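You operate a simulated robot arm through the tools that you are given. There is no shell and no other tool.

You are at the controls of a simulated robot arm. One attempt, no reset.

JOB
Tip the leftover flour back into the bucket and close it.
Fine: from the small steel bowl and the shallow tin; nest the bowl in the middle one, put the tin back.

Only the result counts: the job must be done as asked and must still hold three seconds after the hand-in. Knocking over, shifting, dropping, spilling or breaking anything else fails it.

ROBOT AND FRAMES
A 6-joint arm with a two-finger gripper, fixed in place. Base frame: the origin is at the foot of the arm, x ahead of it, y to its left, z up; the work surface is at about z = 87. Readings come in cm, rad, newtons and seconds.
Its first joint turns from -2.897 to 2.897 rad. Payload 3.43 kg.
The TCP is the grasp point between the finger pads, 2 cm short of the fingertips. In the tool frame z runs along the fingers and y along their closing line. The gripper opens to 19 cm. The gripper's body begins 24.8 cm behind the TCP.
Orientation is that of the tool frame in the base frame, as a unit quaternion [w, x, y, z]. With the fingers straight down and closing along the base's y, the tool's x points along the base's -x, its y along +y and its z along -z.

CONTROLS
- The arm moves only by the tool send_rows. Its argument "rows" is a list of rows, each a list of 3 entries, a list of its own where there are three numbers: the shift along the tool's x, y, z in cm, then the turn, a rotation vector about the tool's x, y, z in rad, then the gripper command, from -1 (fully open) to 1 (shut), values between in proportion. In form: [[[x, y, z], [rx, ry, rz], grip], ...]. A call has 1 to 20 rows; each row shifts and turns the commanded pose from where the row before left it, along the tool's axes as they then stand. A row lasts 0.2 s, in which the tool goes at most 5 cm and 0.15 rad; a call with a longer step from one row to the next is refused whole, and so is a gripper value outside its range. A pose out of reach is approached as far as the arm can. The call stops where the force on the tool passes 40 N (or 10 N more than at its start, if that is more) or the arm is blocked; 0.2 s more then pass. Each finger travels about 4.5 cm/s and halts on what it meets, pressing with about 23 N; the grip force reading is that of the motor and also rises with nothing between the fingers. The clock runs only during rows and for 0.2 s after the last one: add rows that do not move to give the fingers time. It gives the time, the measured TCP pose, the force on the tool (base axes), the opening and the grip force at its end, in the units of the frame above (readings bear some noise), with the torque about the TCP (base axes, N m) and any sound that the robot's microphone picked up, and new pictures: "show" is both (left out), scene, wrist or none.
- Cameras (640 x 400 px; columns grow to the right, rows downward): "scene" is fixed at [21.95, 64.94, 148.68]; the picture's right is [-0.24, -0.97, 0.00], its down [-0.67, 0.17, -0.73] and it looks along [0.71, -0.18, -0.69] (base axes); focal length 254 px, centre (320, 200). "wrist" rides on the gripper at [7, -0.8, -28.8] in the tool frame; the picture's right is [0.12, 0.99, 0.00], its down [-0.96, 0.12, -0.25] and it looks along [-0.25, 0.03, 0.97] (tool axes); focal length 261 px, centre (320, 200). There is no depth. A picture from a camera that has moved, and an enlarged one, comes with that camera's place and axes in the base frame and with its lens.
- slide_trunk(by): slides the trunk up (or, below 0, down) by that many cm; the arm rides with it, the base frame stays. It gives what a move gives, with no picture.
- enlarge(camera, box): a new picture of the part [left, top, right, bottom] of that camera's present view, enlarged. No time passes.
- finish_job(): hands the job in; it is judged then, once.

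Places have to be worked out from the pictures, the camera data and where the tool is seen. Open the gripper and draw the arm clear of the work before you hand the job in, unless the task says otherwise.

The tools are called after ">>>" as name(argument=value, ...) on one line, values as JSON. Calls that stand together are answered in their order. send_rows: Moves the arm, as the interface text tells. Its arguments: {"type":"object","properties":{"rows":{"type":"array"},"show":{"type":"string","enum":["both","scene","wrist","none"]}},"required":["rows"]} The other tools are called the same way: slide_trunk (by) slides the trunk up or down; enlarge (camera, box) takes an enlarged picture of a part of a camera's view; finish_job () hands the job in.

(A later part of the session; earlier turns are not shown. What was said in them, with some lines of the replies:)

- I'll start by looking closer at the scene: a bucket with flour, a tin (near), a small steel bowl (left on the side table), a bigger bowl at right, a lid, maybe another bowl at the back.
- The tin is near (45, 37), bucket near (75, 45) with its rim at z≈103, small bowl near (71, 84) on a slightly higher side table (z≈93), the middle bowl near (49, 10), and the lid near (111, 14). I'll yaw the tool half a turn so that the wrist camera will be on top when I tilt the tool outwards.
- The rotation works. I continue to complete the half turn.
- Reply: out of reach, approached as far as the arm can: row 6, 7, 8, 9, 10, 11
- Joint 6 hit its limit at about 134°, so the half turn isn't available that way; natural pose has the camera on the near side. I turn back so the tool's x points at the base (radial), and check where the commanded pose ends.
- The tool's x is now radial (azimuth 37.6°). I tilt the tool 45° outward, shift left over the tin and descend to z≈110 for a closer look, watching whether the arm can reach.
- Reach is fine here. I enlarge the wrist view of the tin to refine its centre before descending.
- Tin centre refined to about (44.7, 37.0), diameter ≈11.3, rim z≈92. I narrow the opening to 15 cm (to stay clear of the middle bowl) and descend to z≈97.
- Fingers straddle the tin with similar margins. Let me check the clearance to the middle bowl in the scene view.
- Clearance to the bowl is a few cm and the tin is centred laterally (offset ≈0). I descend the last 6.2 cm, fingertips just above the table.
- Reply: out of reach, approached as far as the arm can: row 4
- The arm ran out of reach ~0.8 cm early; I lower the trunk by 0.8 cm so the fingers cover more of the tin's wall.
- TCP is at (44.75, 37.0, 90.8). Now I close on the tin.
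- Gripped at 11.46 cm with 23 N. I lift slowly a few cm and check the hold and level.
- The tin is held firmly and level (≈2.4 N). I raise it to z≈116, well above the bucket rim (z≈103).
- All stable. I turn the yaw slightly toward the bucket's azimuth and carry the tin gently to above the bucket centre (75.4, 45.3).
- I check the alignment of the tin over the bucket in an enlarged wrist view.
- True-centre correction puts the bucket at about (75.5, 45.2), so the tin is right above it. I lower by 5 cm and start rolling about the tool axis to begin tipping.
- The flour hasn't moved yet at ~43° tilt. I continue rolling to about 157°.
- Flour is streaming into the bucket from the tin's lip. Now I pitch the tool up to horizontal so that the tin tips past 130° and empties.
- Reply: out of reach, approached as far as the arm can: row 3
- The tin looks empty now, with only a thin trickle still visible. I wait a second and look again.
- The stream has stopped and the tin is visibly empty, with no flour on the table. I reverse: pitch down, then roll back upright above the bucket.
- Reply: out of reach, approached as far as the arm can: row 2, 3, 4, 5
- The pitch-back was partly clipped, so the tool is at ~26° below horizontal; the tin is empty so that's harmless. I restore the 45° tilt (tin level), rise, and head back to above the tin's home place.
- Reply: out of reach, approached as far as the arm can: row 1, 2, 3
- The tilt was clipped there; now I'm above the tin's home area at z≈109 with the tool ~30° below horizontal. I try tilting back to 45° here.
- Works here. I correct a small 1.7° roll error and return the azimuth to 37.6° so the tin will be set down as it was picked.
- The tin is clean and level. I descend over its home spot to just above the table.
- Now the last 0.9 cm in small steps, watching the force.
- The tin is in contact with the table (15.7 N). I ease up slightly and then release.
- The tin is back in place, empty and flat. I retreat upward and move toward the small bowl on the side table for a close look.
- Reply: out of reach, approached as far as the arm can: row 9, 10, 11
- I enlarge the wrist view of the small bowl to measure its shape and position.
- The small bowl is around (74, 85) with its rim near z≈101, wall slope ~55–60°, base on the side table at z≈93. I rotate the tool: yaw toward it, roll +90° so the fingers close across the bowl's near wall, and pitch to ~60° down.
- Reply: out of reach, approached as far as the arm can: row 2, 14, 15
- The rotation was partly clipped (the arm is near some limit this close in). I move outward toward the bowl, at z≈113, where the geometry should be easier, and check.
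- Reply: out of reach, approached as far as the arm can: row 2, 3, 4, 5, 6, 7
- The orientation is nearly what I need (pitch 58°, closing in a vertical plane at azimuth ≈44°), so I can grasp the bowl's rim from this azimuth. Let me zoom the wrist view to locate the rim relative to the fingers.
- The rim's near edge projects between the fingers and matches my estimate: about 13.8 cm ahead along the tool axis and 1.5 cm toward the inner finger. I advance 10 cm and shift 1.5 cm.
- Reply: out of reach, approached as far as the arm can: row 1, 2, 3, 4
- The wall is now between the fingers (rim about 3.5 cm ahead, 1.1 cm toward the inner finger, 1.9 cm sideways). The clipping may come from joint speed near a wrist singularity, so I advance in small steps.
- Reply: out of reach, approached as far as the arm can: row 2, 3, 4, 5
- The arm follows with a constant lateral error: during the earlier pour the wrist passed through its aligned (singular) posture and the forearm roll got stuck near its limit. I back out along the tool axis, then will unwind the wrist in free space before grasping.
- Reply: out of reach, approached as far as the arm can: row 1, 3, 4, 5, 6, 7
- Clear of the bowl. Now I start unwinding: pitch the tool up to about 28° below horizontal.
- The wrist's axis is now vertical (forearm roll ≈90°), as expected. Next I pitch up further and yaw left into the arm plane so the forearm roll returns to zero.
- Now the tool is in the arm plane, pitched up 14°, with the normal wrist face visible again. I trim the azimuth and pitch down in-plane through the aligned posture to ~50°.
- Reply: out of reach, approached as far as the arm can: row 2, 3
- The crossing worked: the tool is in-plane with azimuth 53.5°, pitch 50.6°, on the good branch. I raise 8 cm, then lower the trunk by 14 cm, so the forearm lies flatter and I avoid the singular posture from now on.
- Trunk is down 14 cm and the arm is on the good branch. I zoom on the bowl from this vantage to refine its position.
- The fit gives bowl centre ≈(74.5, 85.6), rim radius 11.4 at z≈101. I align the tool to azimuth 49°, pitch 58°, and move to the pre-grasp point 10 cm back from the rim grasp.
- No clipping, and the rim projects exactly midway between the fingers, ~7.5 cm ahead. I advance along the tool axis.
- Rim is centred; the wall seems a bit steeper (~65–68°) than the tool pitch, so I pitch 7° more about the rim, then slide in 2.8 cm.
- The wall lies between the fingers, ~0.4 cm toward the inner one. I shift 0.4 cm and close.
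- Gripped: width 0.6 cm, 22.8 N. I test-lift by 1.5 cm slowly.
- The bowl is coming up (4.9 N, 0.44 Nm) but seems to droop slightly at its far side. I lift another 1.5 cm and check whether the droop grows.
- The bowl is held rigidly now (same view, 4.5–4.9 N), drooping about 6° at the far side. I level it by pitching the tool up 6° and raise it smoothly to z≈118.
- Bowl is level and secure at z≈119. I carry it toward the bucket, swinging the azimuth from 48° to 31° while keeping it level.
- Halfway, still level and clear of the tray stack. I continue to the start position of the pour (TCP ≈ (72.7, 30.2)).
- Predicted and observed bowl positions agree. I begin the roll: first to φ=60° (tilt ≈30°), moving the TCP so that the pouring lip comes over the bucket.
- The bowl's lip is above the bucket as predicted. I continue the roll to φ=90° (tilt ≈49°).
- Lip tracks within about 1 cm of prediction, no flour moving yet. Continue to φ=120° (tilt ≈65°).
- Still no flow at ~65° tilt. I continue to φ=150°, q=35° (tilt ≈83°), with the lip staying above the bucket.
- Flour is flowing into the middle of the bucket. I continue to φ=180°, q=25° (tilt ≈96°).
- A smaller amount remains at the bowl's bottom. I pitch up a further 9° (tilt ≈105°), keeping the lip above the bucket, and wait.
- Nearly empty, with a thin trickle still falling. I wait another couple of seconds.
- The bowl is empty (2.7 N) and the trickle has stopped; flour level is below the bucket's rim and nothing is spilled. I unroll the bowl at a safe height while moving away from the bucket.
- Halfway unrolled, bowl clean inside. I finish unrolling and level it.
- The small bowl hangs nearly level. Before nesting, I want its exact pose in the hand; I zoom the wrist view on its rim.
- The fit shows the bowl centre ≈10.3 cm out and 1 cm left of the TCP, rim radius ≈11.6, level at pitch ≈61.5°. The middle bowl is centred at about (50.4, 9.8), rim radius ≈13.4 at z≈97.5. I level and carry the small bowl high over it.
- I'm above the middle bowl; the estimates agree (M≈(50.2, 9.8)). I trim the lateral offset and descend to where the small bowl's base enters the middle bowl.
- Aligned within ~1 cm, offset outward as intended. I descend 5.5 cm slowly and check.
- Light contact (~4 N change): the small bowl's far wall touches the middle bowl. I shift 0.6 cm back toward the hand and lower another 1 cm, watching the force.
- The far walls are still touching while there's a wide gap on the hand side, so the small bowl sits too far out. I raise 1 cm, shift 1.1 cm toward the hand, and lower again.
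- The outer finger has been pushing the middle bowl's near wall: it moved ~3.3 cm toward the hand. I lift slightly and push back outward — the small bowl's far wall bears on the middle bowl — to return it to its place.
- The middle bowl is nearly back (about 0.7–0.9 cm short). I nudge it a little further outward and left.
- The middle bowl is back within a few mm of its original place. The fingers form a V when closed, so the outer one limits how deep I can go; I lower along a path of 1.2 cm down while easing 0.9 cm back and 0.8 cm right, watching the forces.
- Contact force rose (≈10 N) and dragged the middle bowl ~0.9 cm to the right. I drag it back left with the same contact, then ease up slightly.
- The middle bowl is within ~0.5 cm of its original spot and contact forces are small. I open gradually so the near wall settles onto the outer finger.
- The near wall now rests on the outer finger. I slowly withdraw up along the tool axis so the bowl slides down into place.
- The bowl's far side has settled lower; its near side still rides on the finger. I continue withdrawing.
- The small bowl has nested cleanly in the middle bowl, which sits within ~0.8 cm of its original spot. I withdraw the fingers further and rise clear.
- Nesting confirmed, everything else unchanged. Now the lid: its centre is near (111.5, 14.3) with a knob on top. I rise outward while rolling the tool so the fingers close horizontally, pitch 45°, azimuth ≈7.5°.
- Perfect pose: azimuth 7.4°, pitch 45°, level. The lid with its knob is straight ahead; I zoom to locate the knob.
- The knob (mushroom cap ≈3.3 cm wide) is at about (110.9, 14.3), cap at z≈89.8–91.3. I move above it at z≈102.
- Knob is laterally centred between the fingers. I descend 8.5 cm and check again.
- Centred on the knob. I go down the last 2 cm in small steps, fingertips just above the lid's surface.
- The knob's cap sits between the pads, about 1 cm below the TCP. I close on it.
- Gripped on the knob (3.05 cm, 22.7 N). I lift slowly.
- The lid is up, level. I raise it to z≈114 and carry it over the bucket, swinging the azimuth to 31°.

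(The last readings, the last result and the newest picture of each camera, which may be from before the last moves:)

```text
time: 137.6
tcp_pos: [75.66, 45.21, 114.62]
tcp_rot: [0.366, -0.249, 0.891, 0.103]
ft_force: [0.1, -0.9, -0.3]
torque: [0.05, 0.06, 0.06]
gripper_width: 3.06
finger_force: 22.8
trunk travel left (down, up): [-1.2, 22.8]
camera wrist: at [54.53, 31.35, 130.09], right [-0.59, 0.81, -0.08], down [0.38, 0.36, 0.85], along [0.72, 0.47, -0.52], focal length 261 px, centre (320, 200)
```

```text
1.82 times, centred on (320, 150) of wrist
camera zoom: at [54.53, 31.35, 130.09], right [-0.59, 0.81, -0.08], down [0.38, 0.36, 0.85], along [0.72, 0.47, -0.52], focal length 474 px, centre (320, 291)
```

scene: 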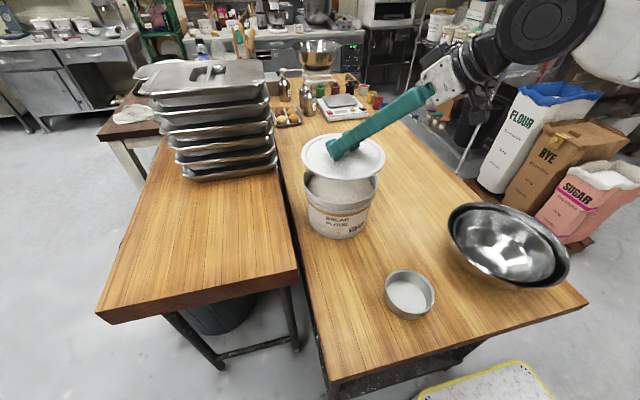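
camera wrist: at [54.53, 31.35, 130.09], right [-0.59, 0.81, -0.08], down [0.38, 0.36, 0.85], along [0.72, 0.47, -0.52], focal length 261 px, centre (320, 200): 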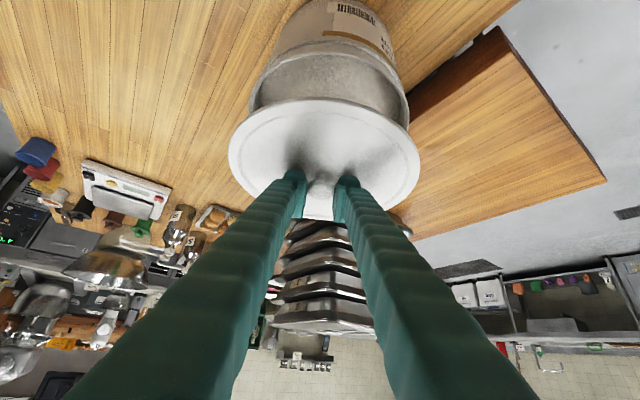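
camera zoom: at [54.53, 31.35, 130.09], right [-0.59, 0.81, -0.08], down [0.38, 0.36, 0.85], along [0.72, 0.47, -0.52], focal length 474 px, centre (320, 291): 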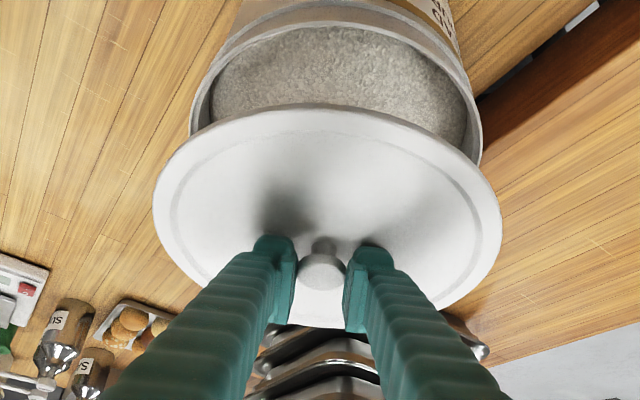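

The lid is above the bucket. I want precise centring before lowering, so I enlarge the left and right edges of lid and rim in the scene view.

>>> enlarge(camera="scene", box=[295, 130, 345, 190])

>>> enlarge(camera="scene", box=[345, 130, 395, 190])

>>> enlarge(camera="scene", box=[300, 160, 380, 240])

```text
6.67 times, centred on (320, 160) of scene
camera zoom: at [21.95, 64.94, 148.68], right [-0.24, -0.97, 0.0], down [-0.67, 0.17, -0.73], along [0.71, -0.18, -0.69], focal length 1690 px, centre (320, 467)
```

zoom: 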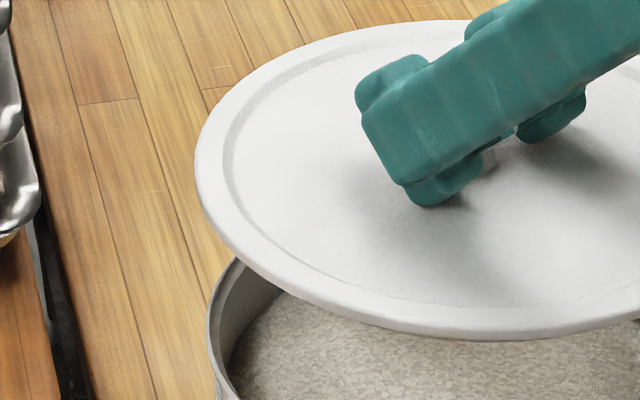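

```text
6.67 times, centred on (370, 160) of scene
camera zoom: at [21.95, 64.94, 148.68], right [-0.24, -0.97, 0.0], down [-0.67, 0.17, -0.73], along [0.71, -0.18, -0.69], focal length 1690 px, centre (-13, 467)
```

zoom: 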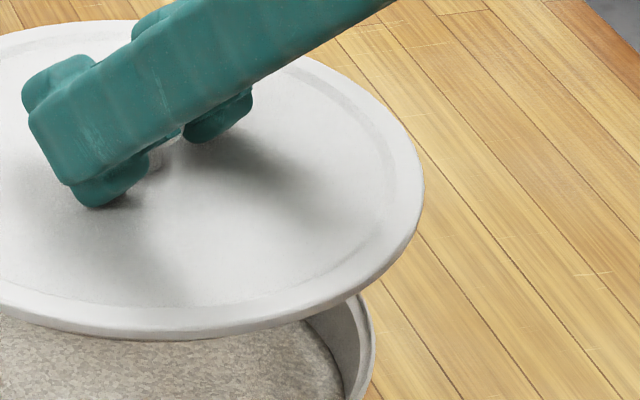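

```text
5.00 times, centred on (340, 200) of scene
camera zoom: at [21.95, 64.94, 148.68], right [-0.24, -0.97, 0.0], down [-0.67, 0.17, -0.73], along [0.71, -0.18, -0.69], focal length 1267 px, centre (220, 200)
```

zoom: 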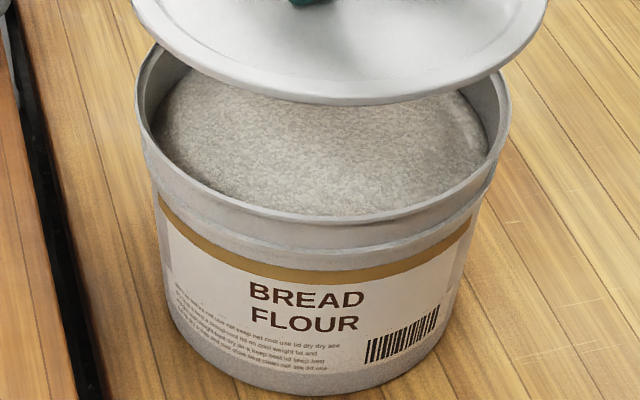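

Measured offset: the lid should move about (+0.3, +0.25) cm to be centred on the rim. I apply that while lowering to just above the rim.

>>> send_rows(rows=[[[0.611, 0.008, 0.71], [0, 0, 0], 1], [[0.611, 0.008, 0.71], [0, 0, 0], 1], [[0.611, 0.008, 0.71], [0, 0, 0], 1], [[0.611, 0.008, 0.71], [0, 0, 0], 1], [[0.611, 0.008, 0.71], [0, 0, 0], 1], [[0.611, 0.008, 0.71], [0, 0, 0], 1]])

>>> enlarge(camera="scene", box=[295, 140, 395, 220])

>>> enlarge(camera="wrist", box=[200, 70, 440, 240])

```text
time: 138.9
tcp_pos: [76.04, 45.59, 109.02]
tcp_rot: [0.366, -0.248, 0.891, 0.102]
ft_force: [-0.4, -0.4, -0.3]
torque: [0.02, 0.02, 0.03]
gripper_width: 3.04
finger_force: 22.9
trunk travel left (down, up): [-1.2, 22.8]
camera wrist: at [54.81, 31.62, 124.56], right [-0.59, 0.81, -0.08], down [0.38, 0.36, 0.85], along [0.72, 0.47, -0.52], focal length 261 px, centre (320, 200)
```

scene: 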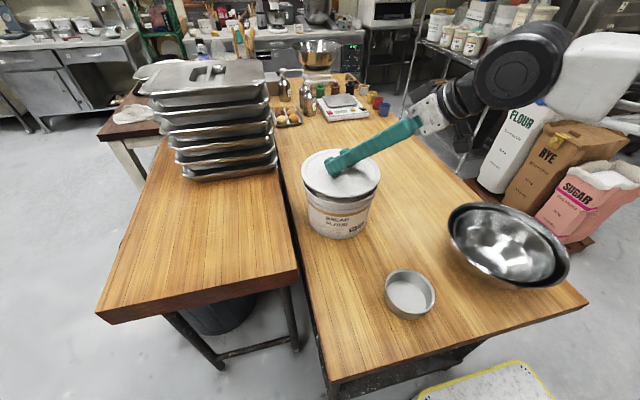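
wrist: 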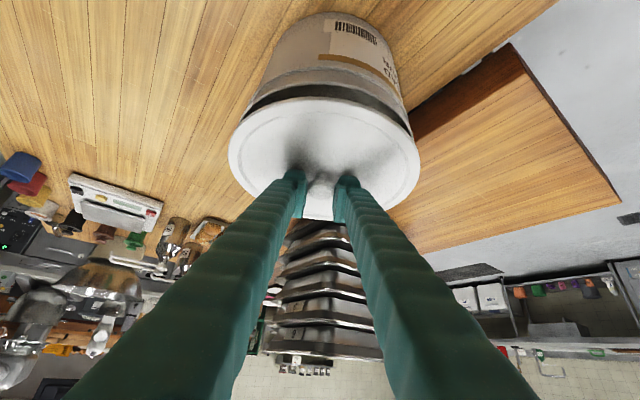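

```text
5.00 times, centred on (345, 180) of scene
camera zoom: at [21.95, 64.94, 148.68], right [-0.24, -0.97, 0.0], down [-0.67, 0.17, -0.73], along [0.71, -0.18, -0.69], focal length 1267 px, centre (195, 300)
```

zoom: 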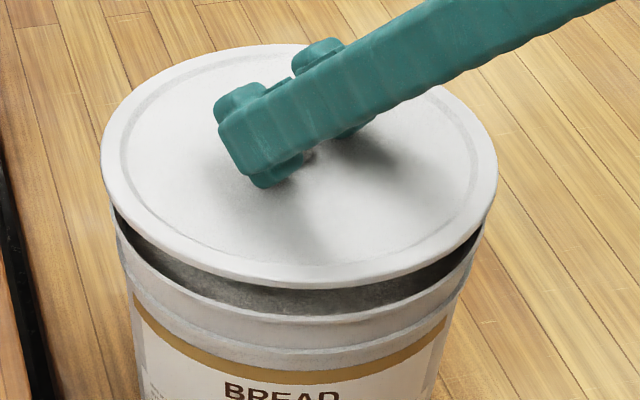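

```text
2.35 times, centred on (320, 155) of wrist
camera zoom: at [54.81, 31.62, 124.56], right [-0.59, 0.81, -0.08], down [0.38, 0.36, 0.85], along [0.72, 0.47, -0.52], focal length 613 px, centre (320, 306)
```

zoom: 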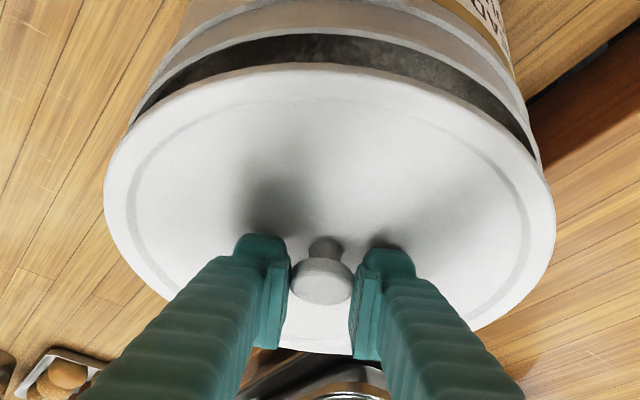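

Lateral alignment of lid and rim now agrees within a millimetre or so. I lower in small steps and watch for contact.

>>> send_rows(rows=[[[0.211, 0, 0.2135], [0, 0, 0], 1], [[0.211, 0, 0.2135], [0, 0, 0], 1], [[0.211, 0, 0.2135], [0, 0, 0], 1], [[0.211, 0, 0.2135], [0, 0, 0], 1]], show="none")

>>> enlarge(camera="scene", box=[295, 140, 395, 220])

```text
time: 139.9
tcp_pos: [75.92, 45.36, 107.78]
tcp_rot: [0.366, -0.247, 0.891, 0.102]
ft_force: [-0.5, -0.3, -1.3]
torque: [0.0, 0.02, -0.01]
gripper_width: 3.04
finger_force: 22.6
trunk travel left (down, up): [-1.2, 22.8]
```

```text
5.00 times, centred on (345, 180) of scene
camera zoom: at [21.95, 64.94, 148.68], right [-0.24, -0.97, 0.0], down [-0.67, 0.17, -0.73], along [0.71, -0.18, -0.69], focal length 1267 px, centre (195, 300)
```

zoom: 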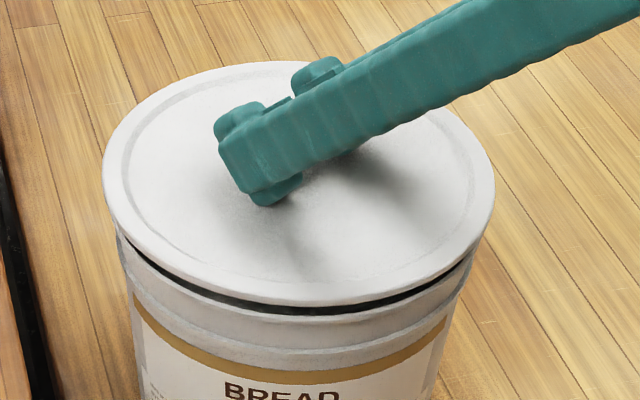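

A thin gap remains. I continue in 0.2 cm steps.

>>> send_rows(rows=[[[0.141, 0, 0.142], [0, 0, 0], 1], [[0.141, 0, 0.142], [0, 0, 0], 1], [[0.07, 0, 0.071], [0, 0, 0], 1], [[0, 0, 0], [0, 0, 0], 1]], show="none")

>>> enlarge(camera="scene", box=[295, 140, 395, 220])

```text
time: 140.9
tcp_pos: [76.0, 45.51, 107.33]
tcp_rot: [0.367, -0.247, 0.891, 0.101]
ft_force: [-0.1, -0.8, -1.7]
torque: [0.03, 0.02, 0.01]
gripper_width: 3.05
finger_force: 23.1
trunk travel left (down, up): [-1.2, 22.8]
```

```text
5.00 times, centred on (345, 180) of scene
camera zoom: at [21.95, 64.94, 148.68], right [-0.24, -0.97, 0.0], down [-0.67, 0.17, -0.73], along [0.71, -0.18, -0.69], focal length 1267 px, centre (195, 300)
```

zoom: 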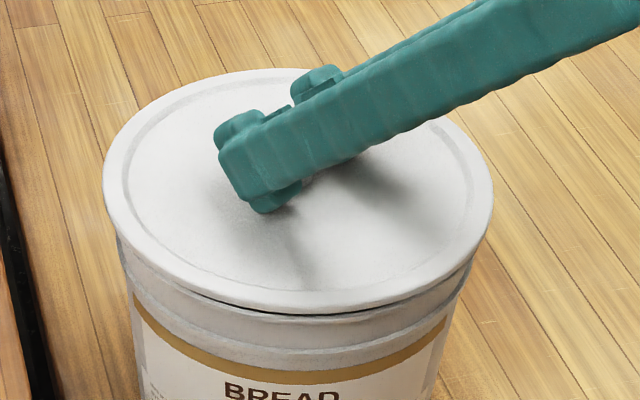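

Nearly seated, no contact force yet. I continue down in 0.15 cm steps.

>>> send_rows(rows=[[[0.105, 0, 0.107], [0, 0, 0], 1], [[0.105, 0, 0.107], [0, 0, 0], 1], [[0, 0, 0], [0, 0, 0], 1]], show="none")

>>> enlarge(camera="scene", box=[295, 140, 395, 220])

```text
time: 141.8
tcp_pos: [75.9, 45.35, 106.96]
tcp_rot: [0.367, -0.247, 0.891, 0.101]
ft_force: [0.6, 0.1, -1.0]
torque: [0.03, -0.02, 0.0]
gripper_width: 3.04
finger_force: 22.8
trunk travel left (down, up): [-1.2, 22.8]
```

```text
5.00 times, centred on (345, 180) of scene
camera zoom: at [21.95, 64.94, 148.68], right [-0.24, -0.97, 0.0], down [-0.67, 0.17, -0.73], along [0.71, -0.18, -0.69], focal length 1267 px, centre (195, 300)
```

zoom: 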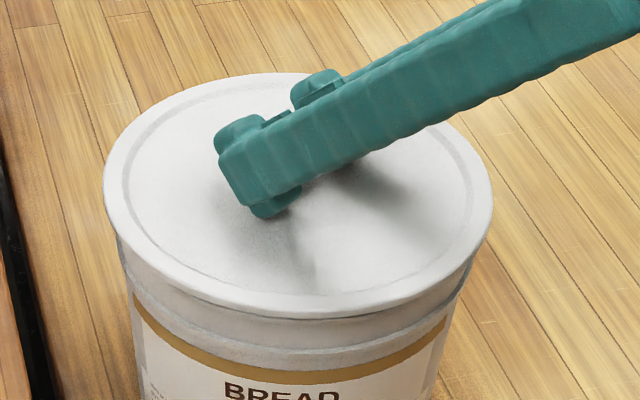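

Visually the gap has closed but there's no contact force yet; a few more 0.15 cm steps.

>>> send_rows(rows=[[[0.105, 0, 0.107], [0, 0, 0], 1], [[0.105, 0, 0.107], [0, 0, 0], 1], [[0, 0, 0], [0, 0, 0], 1]], show="none")

>>> enlarge(camera="scene", box=[295, 140, 395, 220])

```text
time: 142.6
tcp_pos: [75.81, 45.45, 106.89]
tcp_rot: [0.367, -0.248, 0.89, 0.103]
ft_force: [-1.1, -1.3, 16.9]
torque: [-0.03, -0.03, 0.04]
gripper_width: 3.01
finger_force: 23.0
trunk travel left (down, up): [-1.2, 22.8]
```

```text
5.00 times, centred on (345, 180) of scene
camera zoom: at [21.95, 64.94, 148.68], right [-0.24, -0.97, 0.0], down [-0.67, 0.17, -0.73], along [0.71, -0.18, -0.69], focal length 1267 px, centre (195, 300)
```

zoom: 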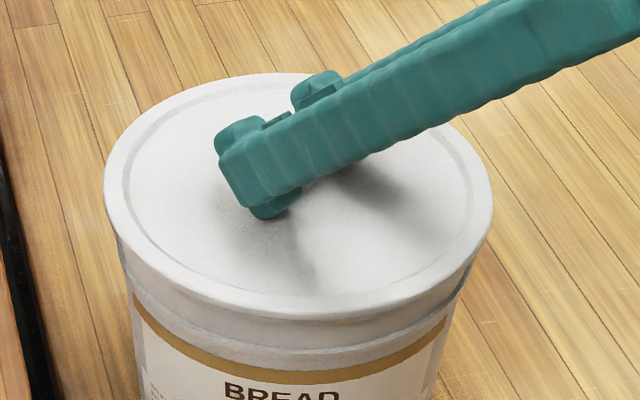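

Firm, even contact (16.9 N, no tilt torque): the lid is seated on the rim. I ease off slightly and open the fingers.

>>> send_rows(rows=[[[-0.07, 0, -0.07], [0, 0, 0], 1], [[-0.03, 0, -0.03], [0, 0, 0], 1], [[0, 0, 0], [0, 0, 0], 0.6], [[0, 0, 0], [0, 0, 0], 0.4], [[0, 0, 0], [0, 0, 0], 0.2], [[0, 0, 0], [0, 0, 0], 0.2]])

>>> enlarge(camera="scene", box=[295, 140, 395, 220])

>>> enlarge(camera="wrist", box=[200, 70, 440, 240])

```text
time: 143.9
tcp_pos: [75.97, 45.47, 106.83]
tcp_rot: [0.366, -0.248, 0.891, 0.101]
ft_force: [0.4, 0.5, 0.4]
torque: [0.0, 0.01, 0.03]
gripper_width: 7.62
finger_force: 0.1
trunk travel left (down, up): [-1.2, 22.8]
camera wrist: at [54.73, 31.64, 122.34], right [-0.59, 0.81, -0.08], down [0.38, 0.36, 0.85], along [0.72, 0.47, -0.52], focal length 261 px, centre (320, 200)
```

scene: 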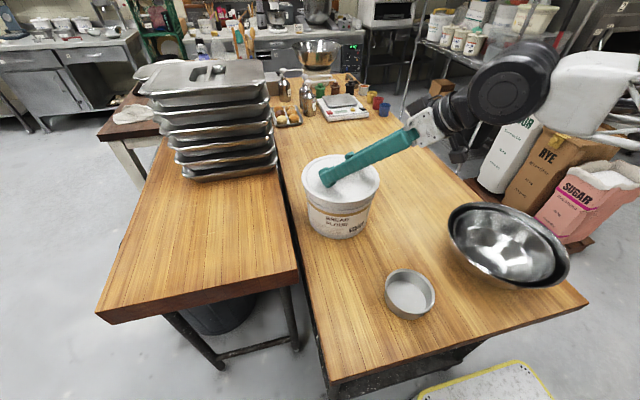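
wrist: 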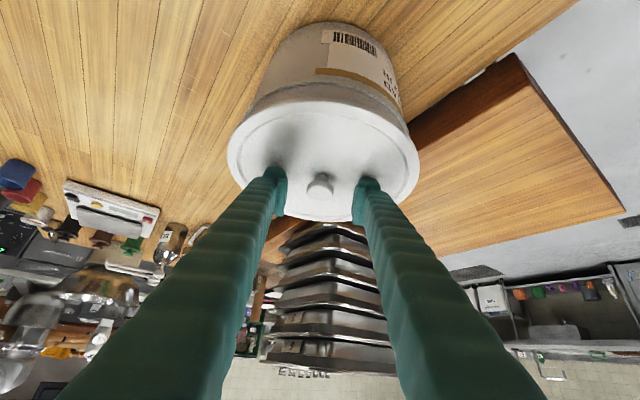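

```text
5.00 times, centred on (345, 180) of scene
camera zoom: at [21.95, 64.94, 148.68], right [-0.24, -0.97, 0.0], down [-0.67, 0.17, -0.73], along [0.71, -0.18, -0.69], focal length 1267 px, centre (195, 300)
```

zoom: 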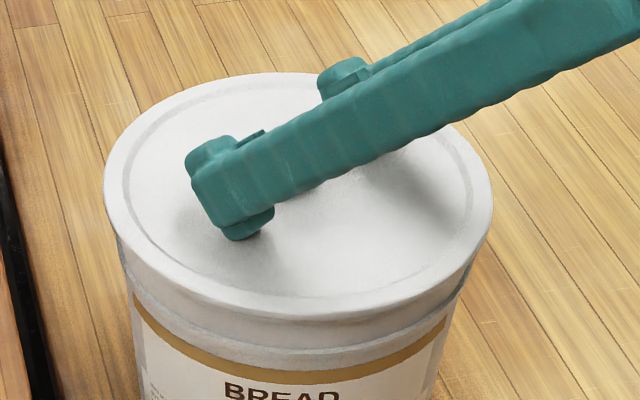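

```text
2.35 times, centred on (320, 155) of wrist
camera zoom: at [54.73, 31.64, 122.34], right [-0.59, 0.81, -0.08], down [0.38, 0.36, 0.85], along [0.72, 0.47, -0.52], focal length 613 px, centre (320, 306)
```

zoom: 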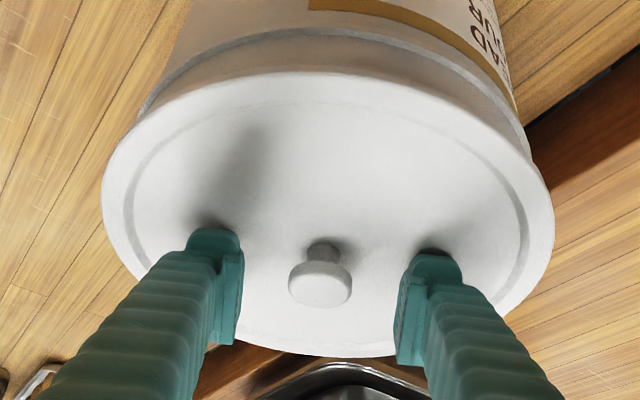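

The lid is seated flush and the knob is free. I raise the hand straight up, clear of the bucket.

>>> send_rows(rows=[[[-0.35, 0, -0.36], [0, 0, 0], 0.2], [[-0.7, 0, -0.71], [0, 0, 0], 0.2], [[-1.4, 0, -1.42], [0, 0, 0], 0.2], [[-2.1, 0, -2.14], [0, 0, 0], 0.2], [[-2.1, 0, -2.14], [0, 0, 0], 0.2], [[-2.1, 0, -2.14], [0, 0, 0], 0.2], [[-2.1, 0, -2.14], [0, 0, 0], 0.2], [[-1.4, 0, -1.42], [0, 0, 0], 0.2]])

>>> enlarge(camera="scene", box=[295, 140, 395, 240])

>>> enlarge(camera="scene", box=[360, 180, 600, 330])

>>> enlarge(camera="scene", box=[90, 50, 330, 330])

```text
time: 145.8
tcp_pos: [75.87, 45.56, 124.28]
tcp_rot: [0.367, -0.247, 0.891, 0.101]
ft_force: [0.0, -1.1, -0.1]
torque: [0.0, -0.01, 0.01]
gripper_width: 7.57
finger_force: 0.1
trunk travel left (down, up): [-1.2, 22.8]
camera wrist: at [54.75, 31.62, 139.83], right [-0.59, 0.81, -0.08], down [0.38, 0.36, 0.85], along [0.72, 0.47, -0.52], focal length 261 px, centre (320, 200)
```

scene: 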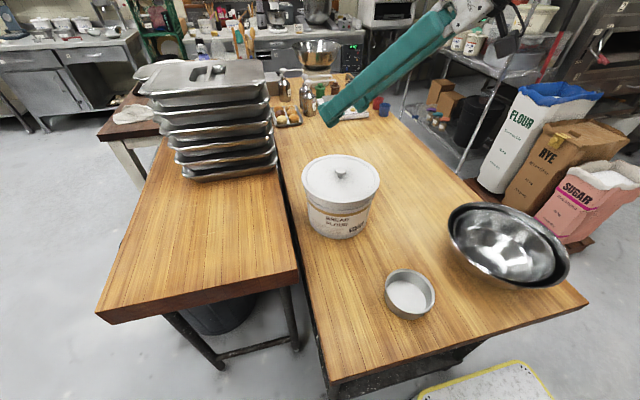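
wrist: 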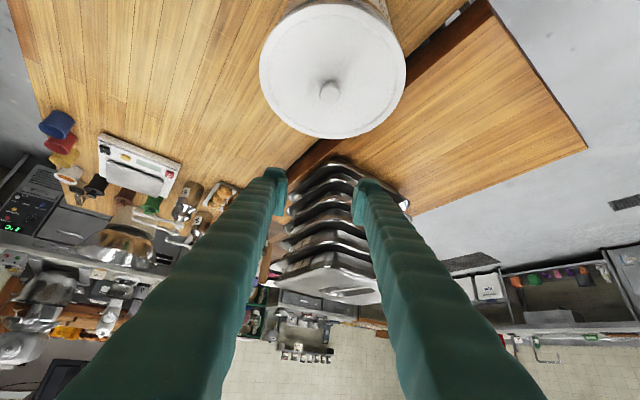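

```text
4.00 times, centred on (345, 190) of scene
camera zoom: at [21.95, 64.94, 148.68], right [-0.24, -0.97, 0.0], down [-0.67, 0.17, -0.73], along [0.71, -0.18, -0.69], focal length 1014 px, centre (220, 240)
```

zoom: 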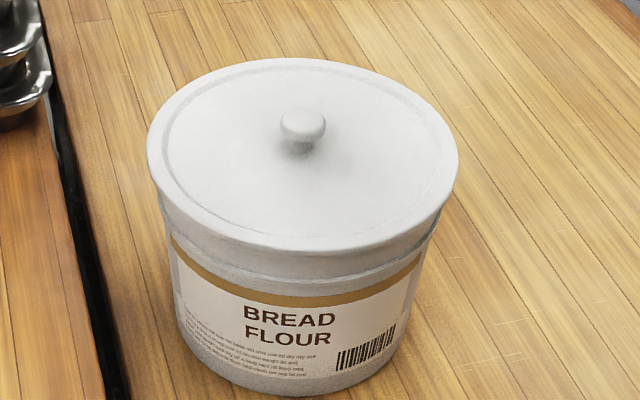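

```text
2.67 times, centred on (480, 255) of scene
camera zoom: at [21.95, 64.94, 148.68], right [-0.24, -0.97, 0.0], down [-0.67, 0.17, -0.73], along [0.71, -0.18, -0.69], focal length 676 px, centre (-107, 53)
```

zoom: 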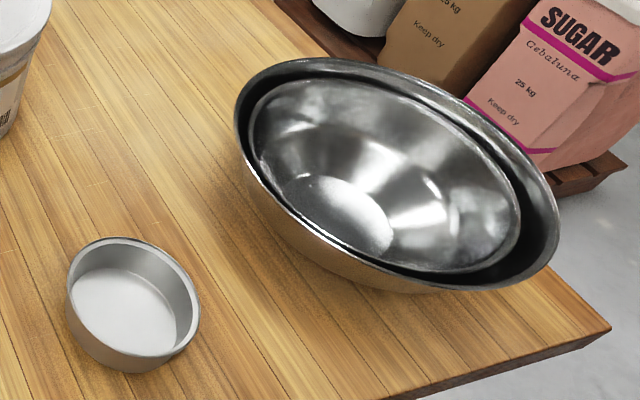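

```text
1.43 times, centred on (210, 190) of scene
camera zoom: at [21.95, 64.94, 148.68], right [-0.24, -0.97, 0.0], down [-0.67, 0.17, -0.73], along [0.71, -0.18, -0.69], focal length 362 px, centre (477, 214)
```

zoom: 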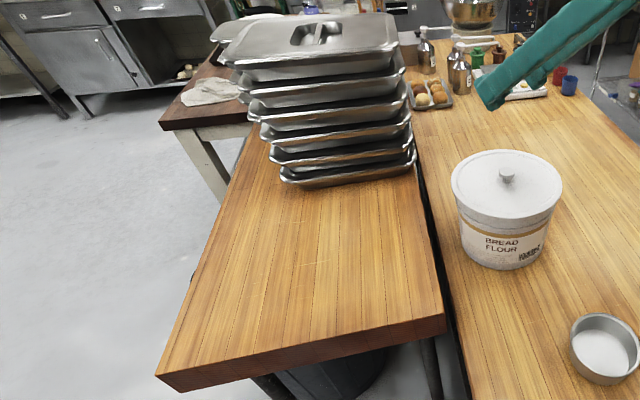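

Bucket closed, tin back in place, bowls nested, no spills visible. I open the gripper fully and draw the arm back, clear of the work.

>>> send_rows(rows=[[[0.85, 0, -1.28], [0, 0, 0], 0], [[1.71, 0, -2.56], [0, 0, 0], -0.5], [[1.71, 0, -2.56], [0, 0, 0], -1], [[1.71, 0, -2.56], [0, 0, 0], -1], [[1.71, 0, -2.56], [0, 0, 0], -1], [[1.71, 0, -2.56], [0, 0, 0], -1], [[1.71, 0, -2.56], [0, 0, 0], -1], [[1.71, 0, -2.56], [0, 0, 0], -1], [[1.71, 0, -2.56], [0, 0, 0], -1], [[1.71, 0, -2.56], [0, 0, 0], -1], [[0, 0, 0], [0, 0, 0], -1], [[0, 0, 0], [0, 0, 0], -1]])

>>> enlarge(camera="scene", box=[280, 110, 600, 330])

```text
time: 148.3
tcp_pos: [51.21, 30.62, 130.3]
tcp_rot: [0.367, -0.248, 0.891, 0.102]
ft_force: [-0.6, 0.0, 0.9]
torque: [0.01, 0.01, 0.0]
gripper_width: 19.01
finger_force: 0.0
trunk travel left (down, up): [-1.2, 22.8]
camera wrist: at [30.09, 16.69, 145.79], right [-0.59, 0.81, -0.08], down [0.38, 0.36, 0.85], along [0.72, 0.47, -0.52], focal length 261 px, centre (320, 200)
```

scene: 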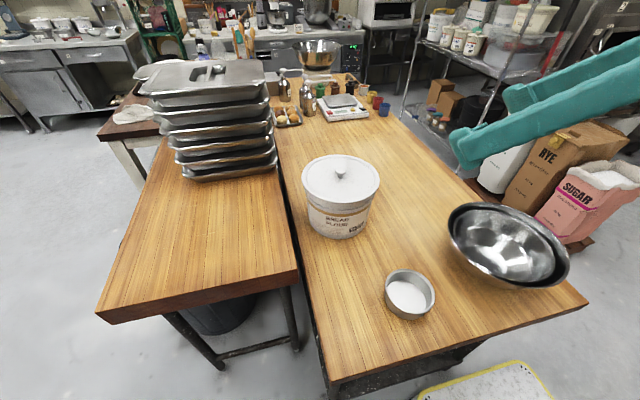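
wrist: 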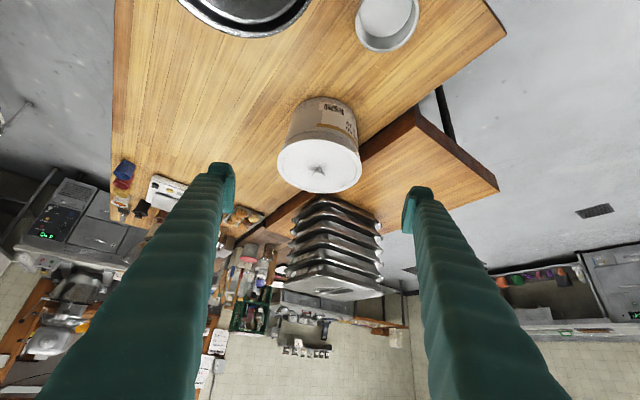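

```text
1.82 times, centred on (440, 220) of scene
camera zoom: at [21.95, 64.94, 148.68], right [-0.24, -0.97, 0.0], down [-0.67, 0.17, -0.73], along [0.71, -0.18, -0.69], focal length 461 px, centre (102, 164)
```

zoom: 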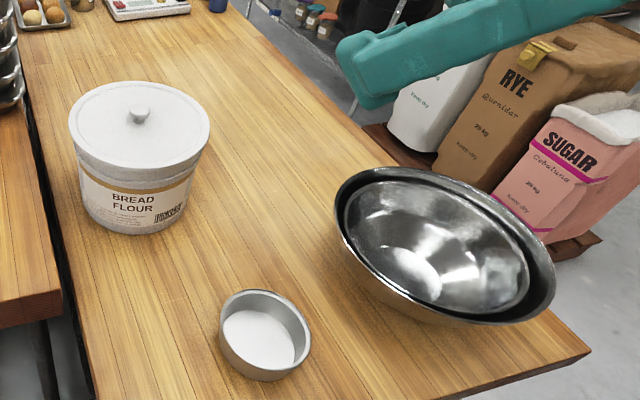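

Final check of the tin's and bowls' interiors for any flour left.

>>> enlarge(camera="scene", box=[380, 262, 444, 326])

>>> enlarge(camera="scene", box=[440, 195, 580, 295])

>>> enlarge(camera="wrist", box=[330, 0, 450, 60])

```text
6.25 times, centred on (412, 294) of scene
camera zoom: at [21.95, 64.94, 148.68], right [-0.24, -0.97, 0.0], down [-0.67, 0.17, -0.73], along [0.71, -0.18, -0.69], focal length 1584 px, centre (-255, -388)
```

zoom: 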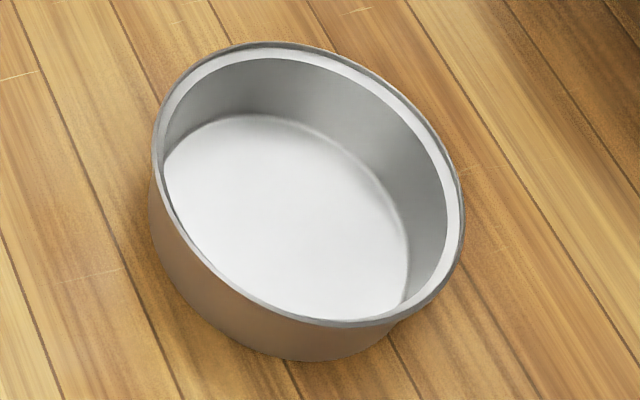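

```text
4.00 times, centred on (510, 245) of scene
camera zoom: at [21.95, 64.94, 148.68], right [-0.24, -0.97, 0.0], down [-0.67, 0.17, -0.73], along [0.71, -0.18, -0.69], focal length 1014 px, centre (-440, 20)
```

zoom: 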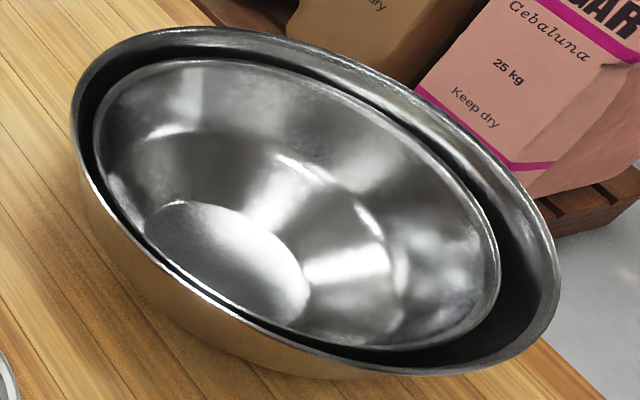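

```text
5.33 times, centred on (390, 30) of wrist
camera zoom: at [30.09, 16.69, 145.79], right [-0.59, 0.81, -0.08], down [0.38, 0.36, 0.85], along [0.72, 0.47, -0.52], focal length 1390 px, centre (-53, 1107)
```

zoom: 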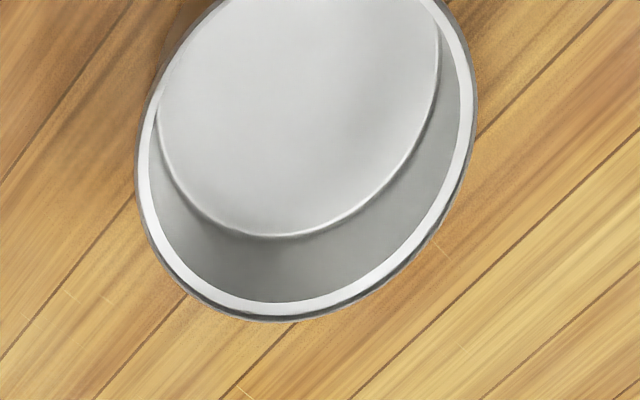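

Tin and bowl are smooth bare metal with no flour left. The bucket is closed, the bowls are nested, the tin is back in its place, and the arm is clear with the gripper open, so I hand the job in.

>>> finish_job()

```text
The job is handed in.
```

I've handed the job in. The flour from both the small bowl and the tin is back in the bucket, and the lid is on and sitting level on the rim.

- **Tin:** empty and back within about 0.3 cm of where it stood.
- **Bowls:** the small bowl is empty and nested in the middle one.
- **Middle bowl moved slightly:** while I was nesting, a finger pushed it about 3 cm. I pushed it back, and it ended roughly 1 cm from its original spot. I left it there rather than risk another push.
- **Everything else:** I saw no spilled flour, and nothing else was knocked over or visibly moved. The gripper is open and the arm is drawn back.

The trunk is still lowered to near the bottom of its travel.
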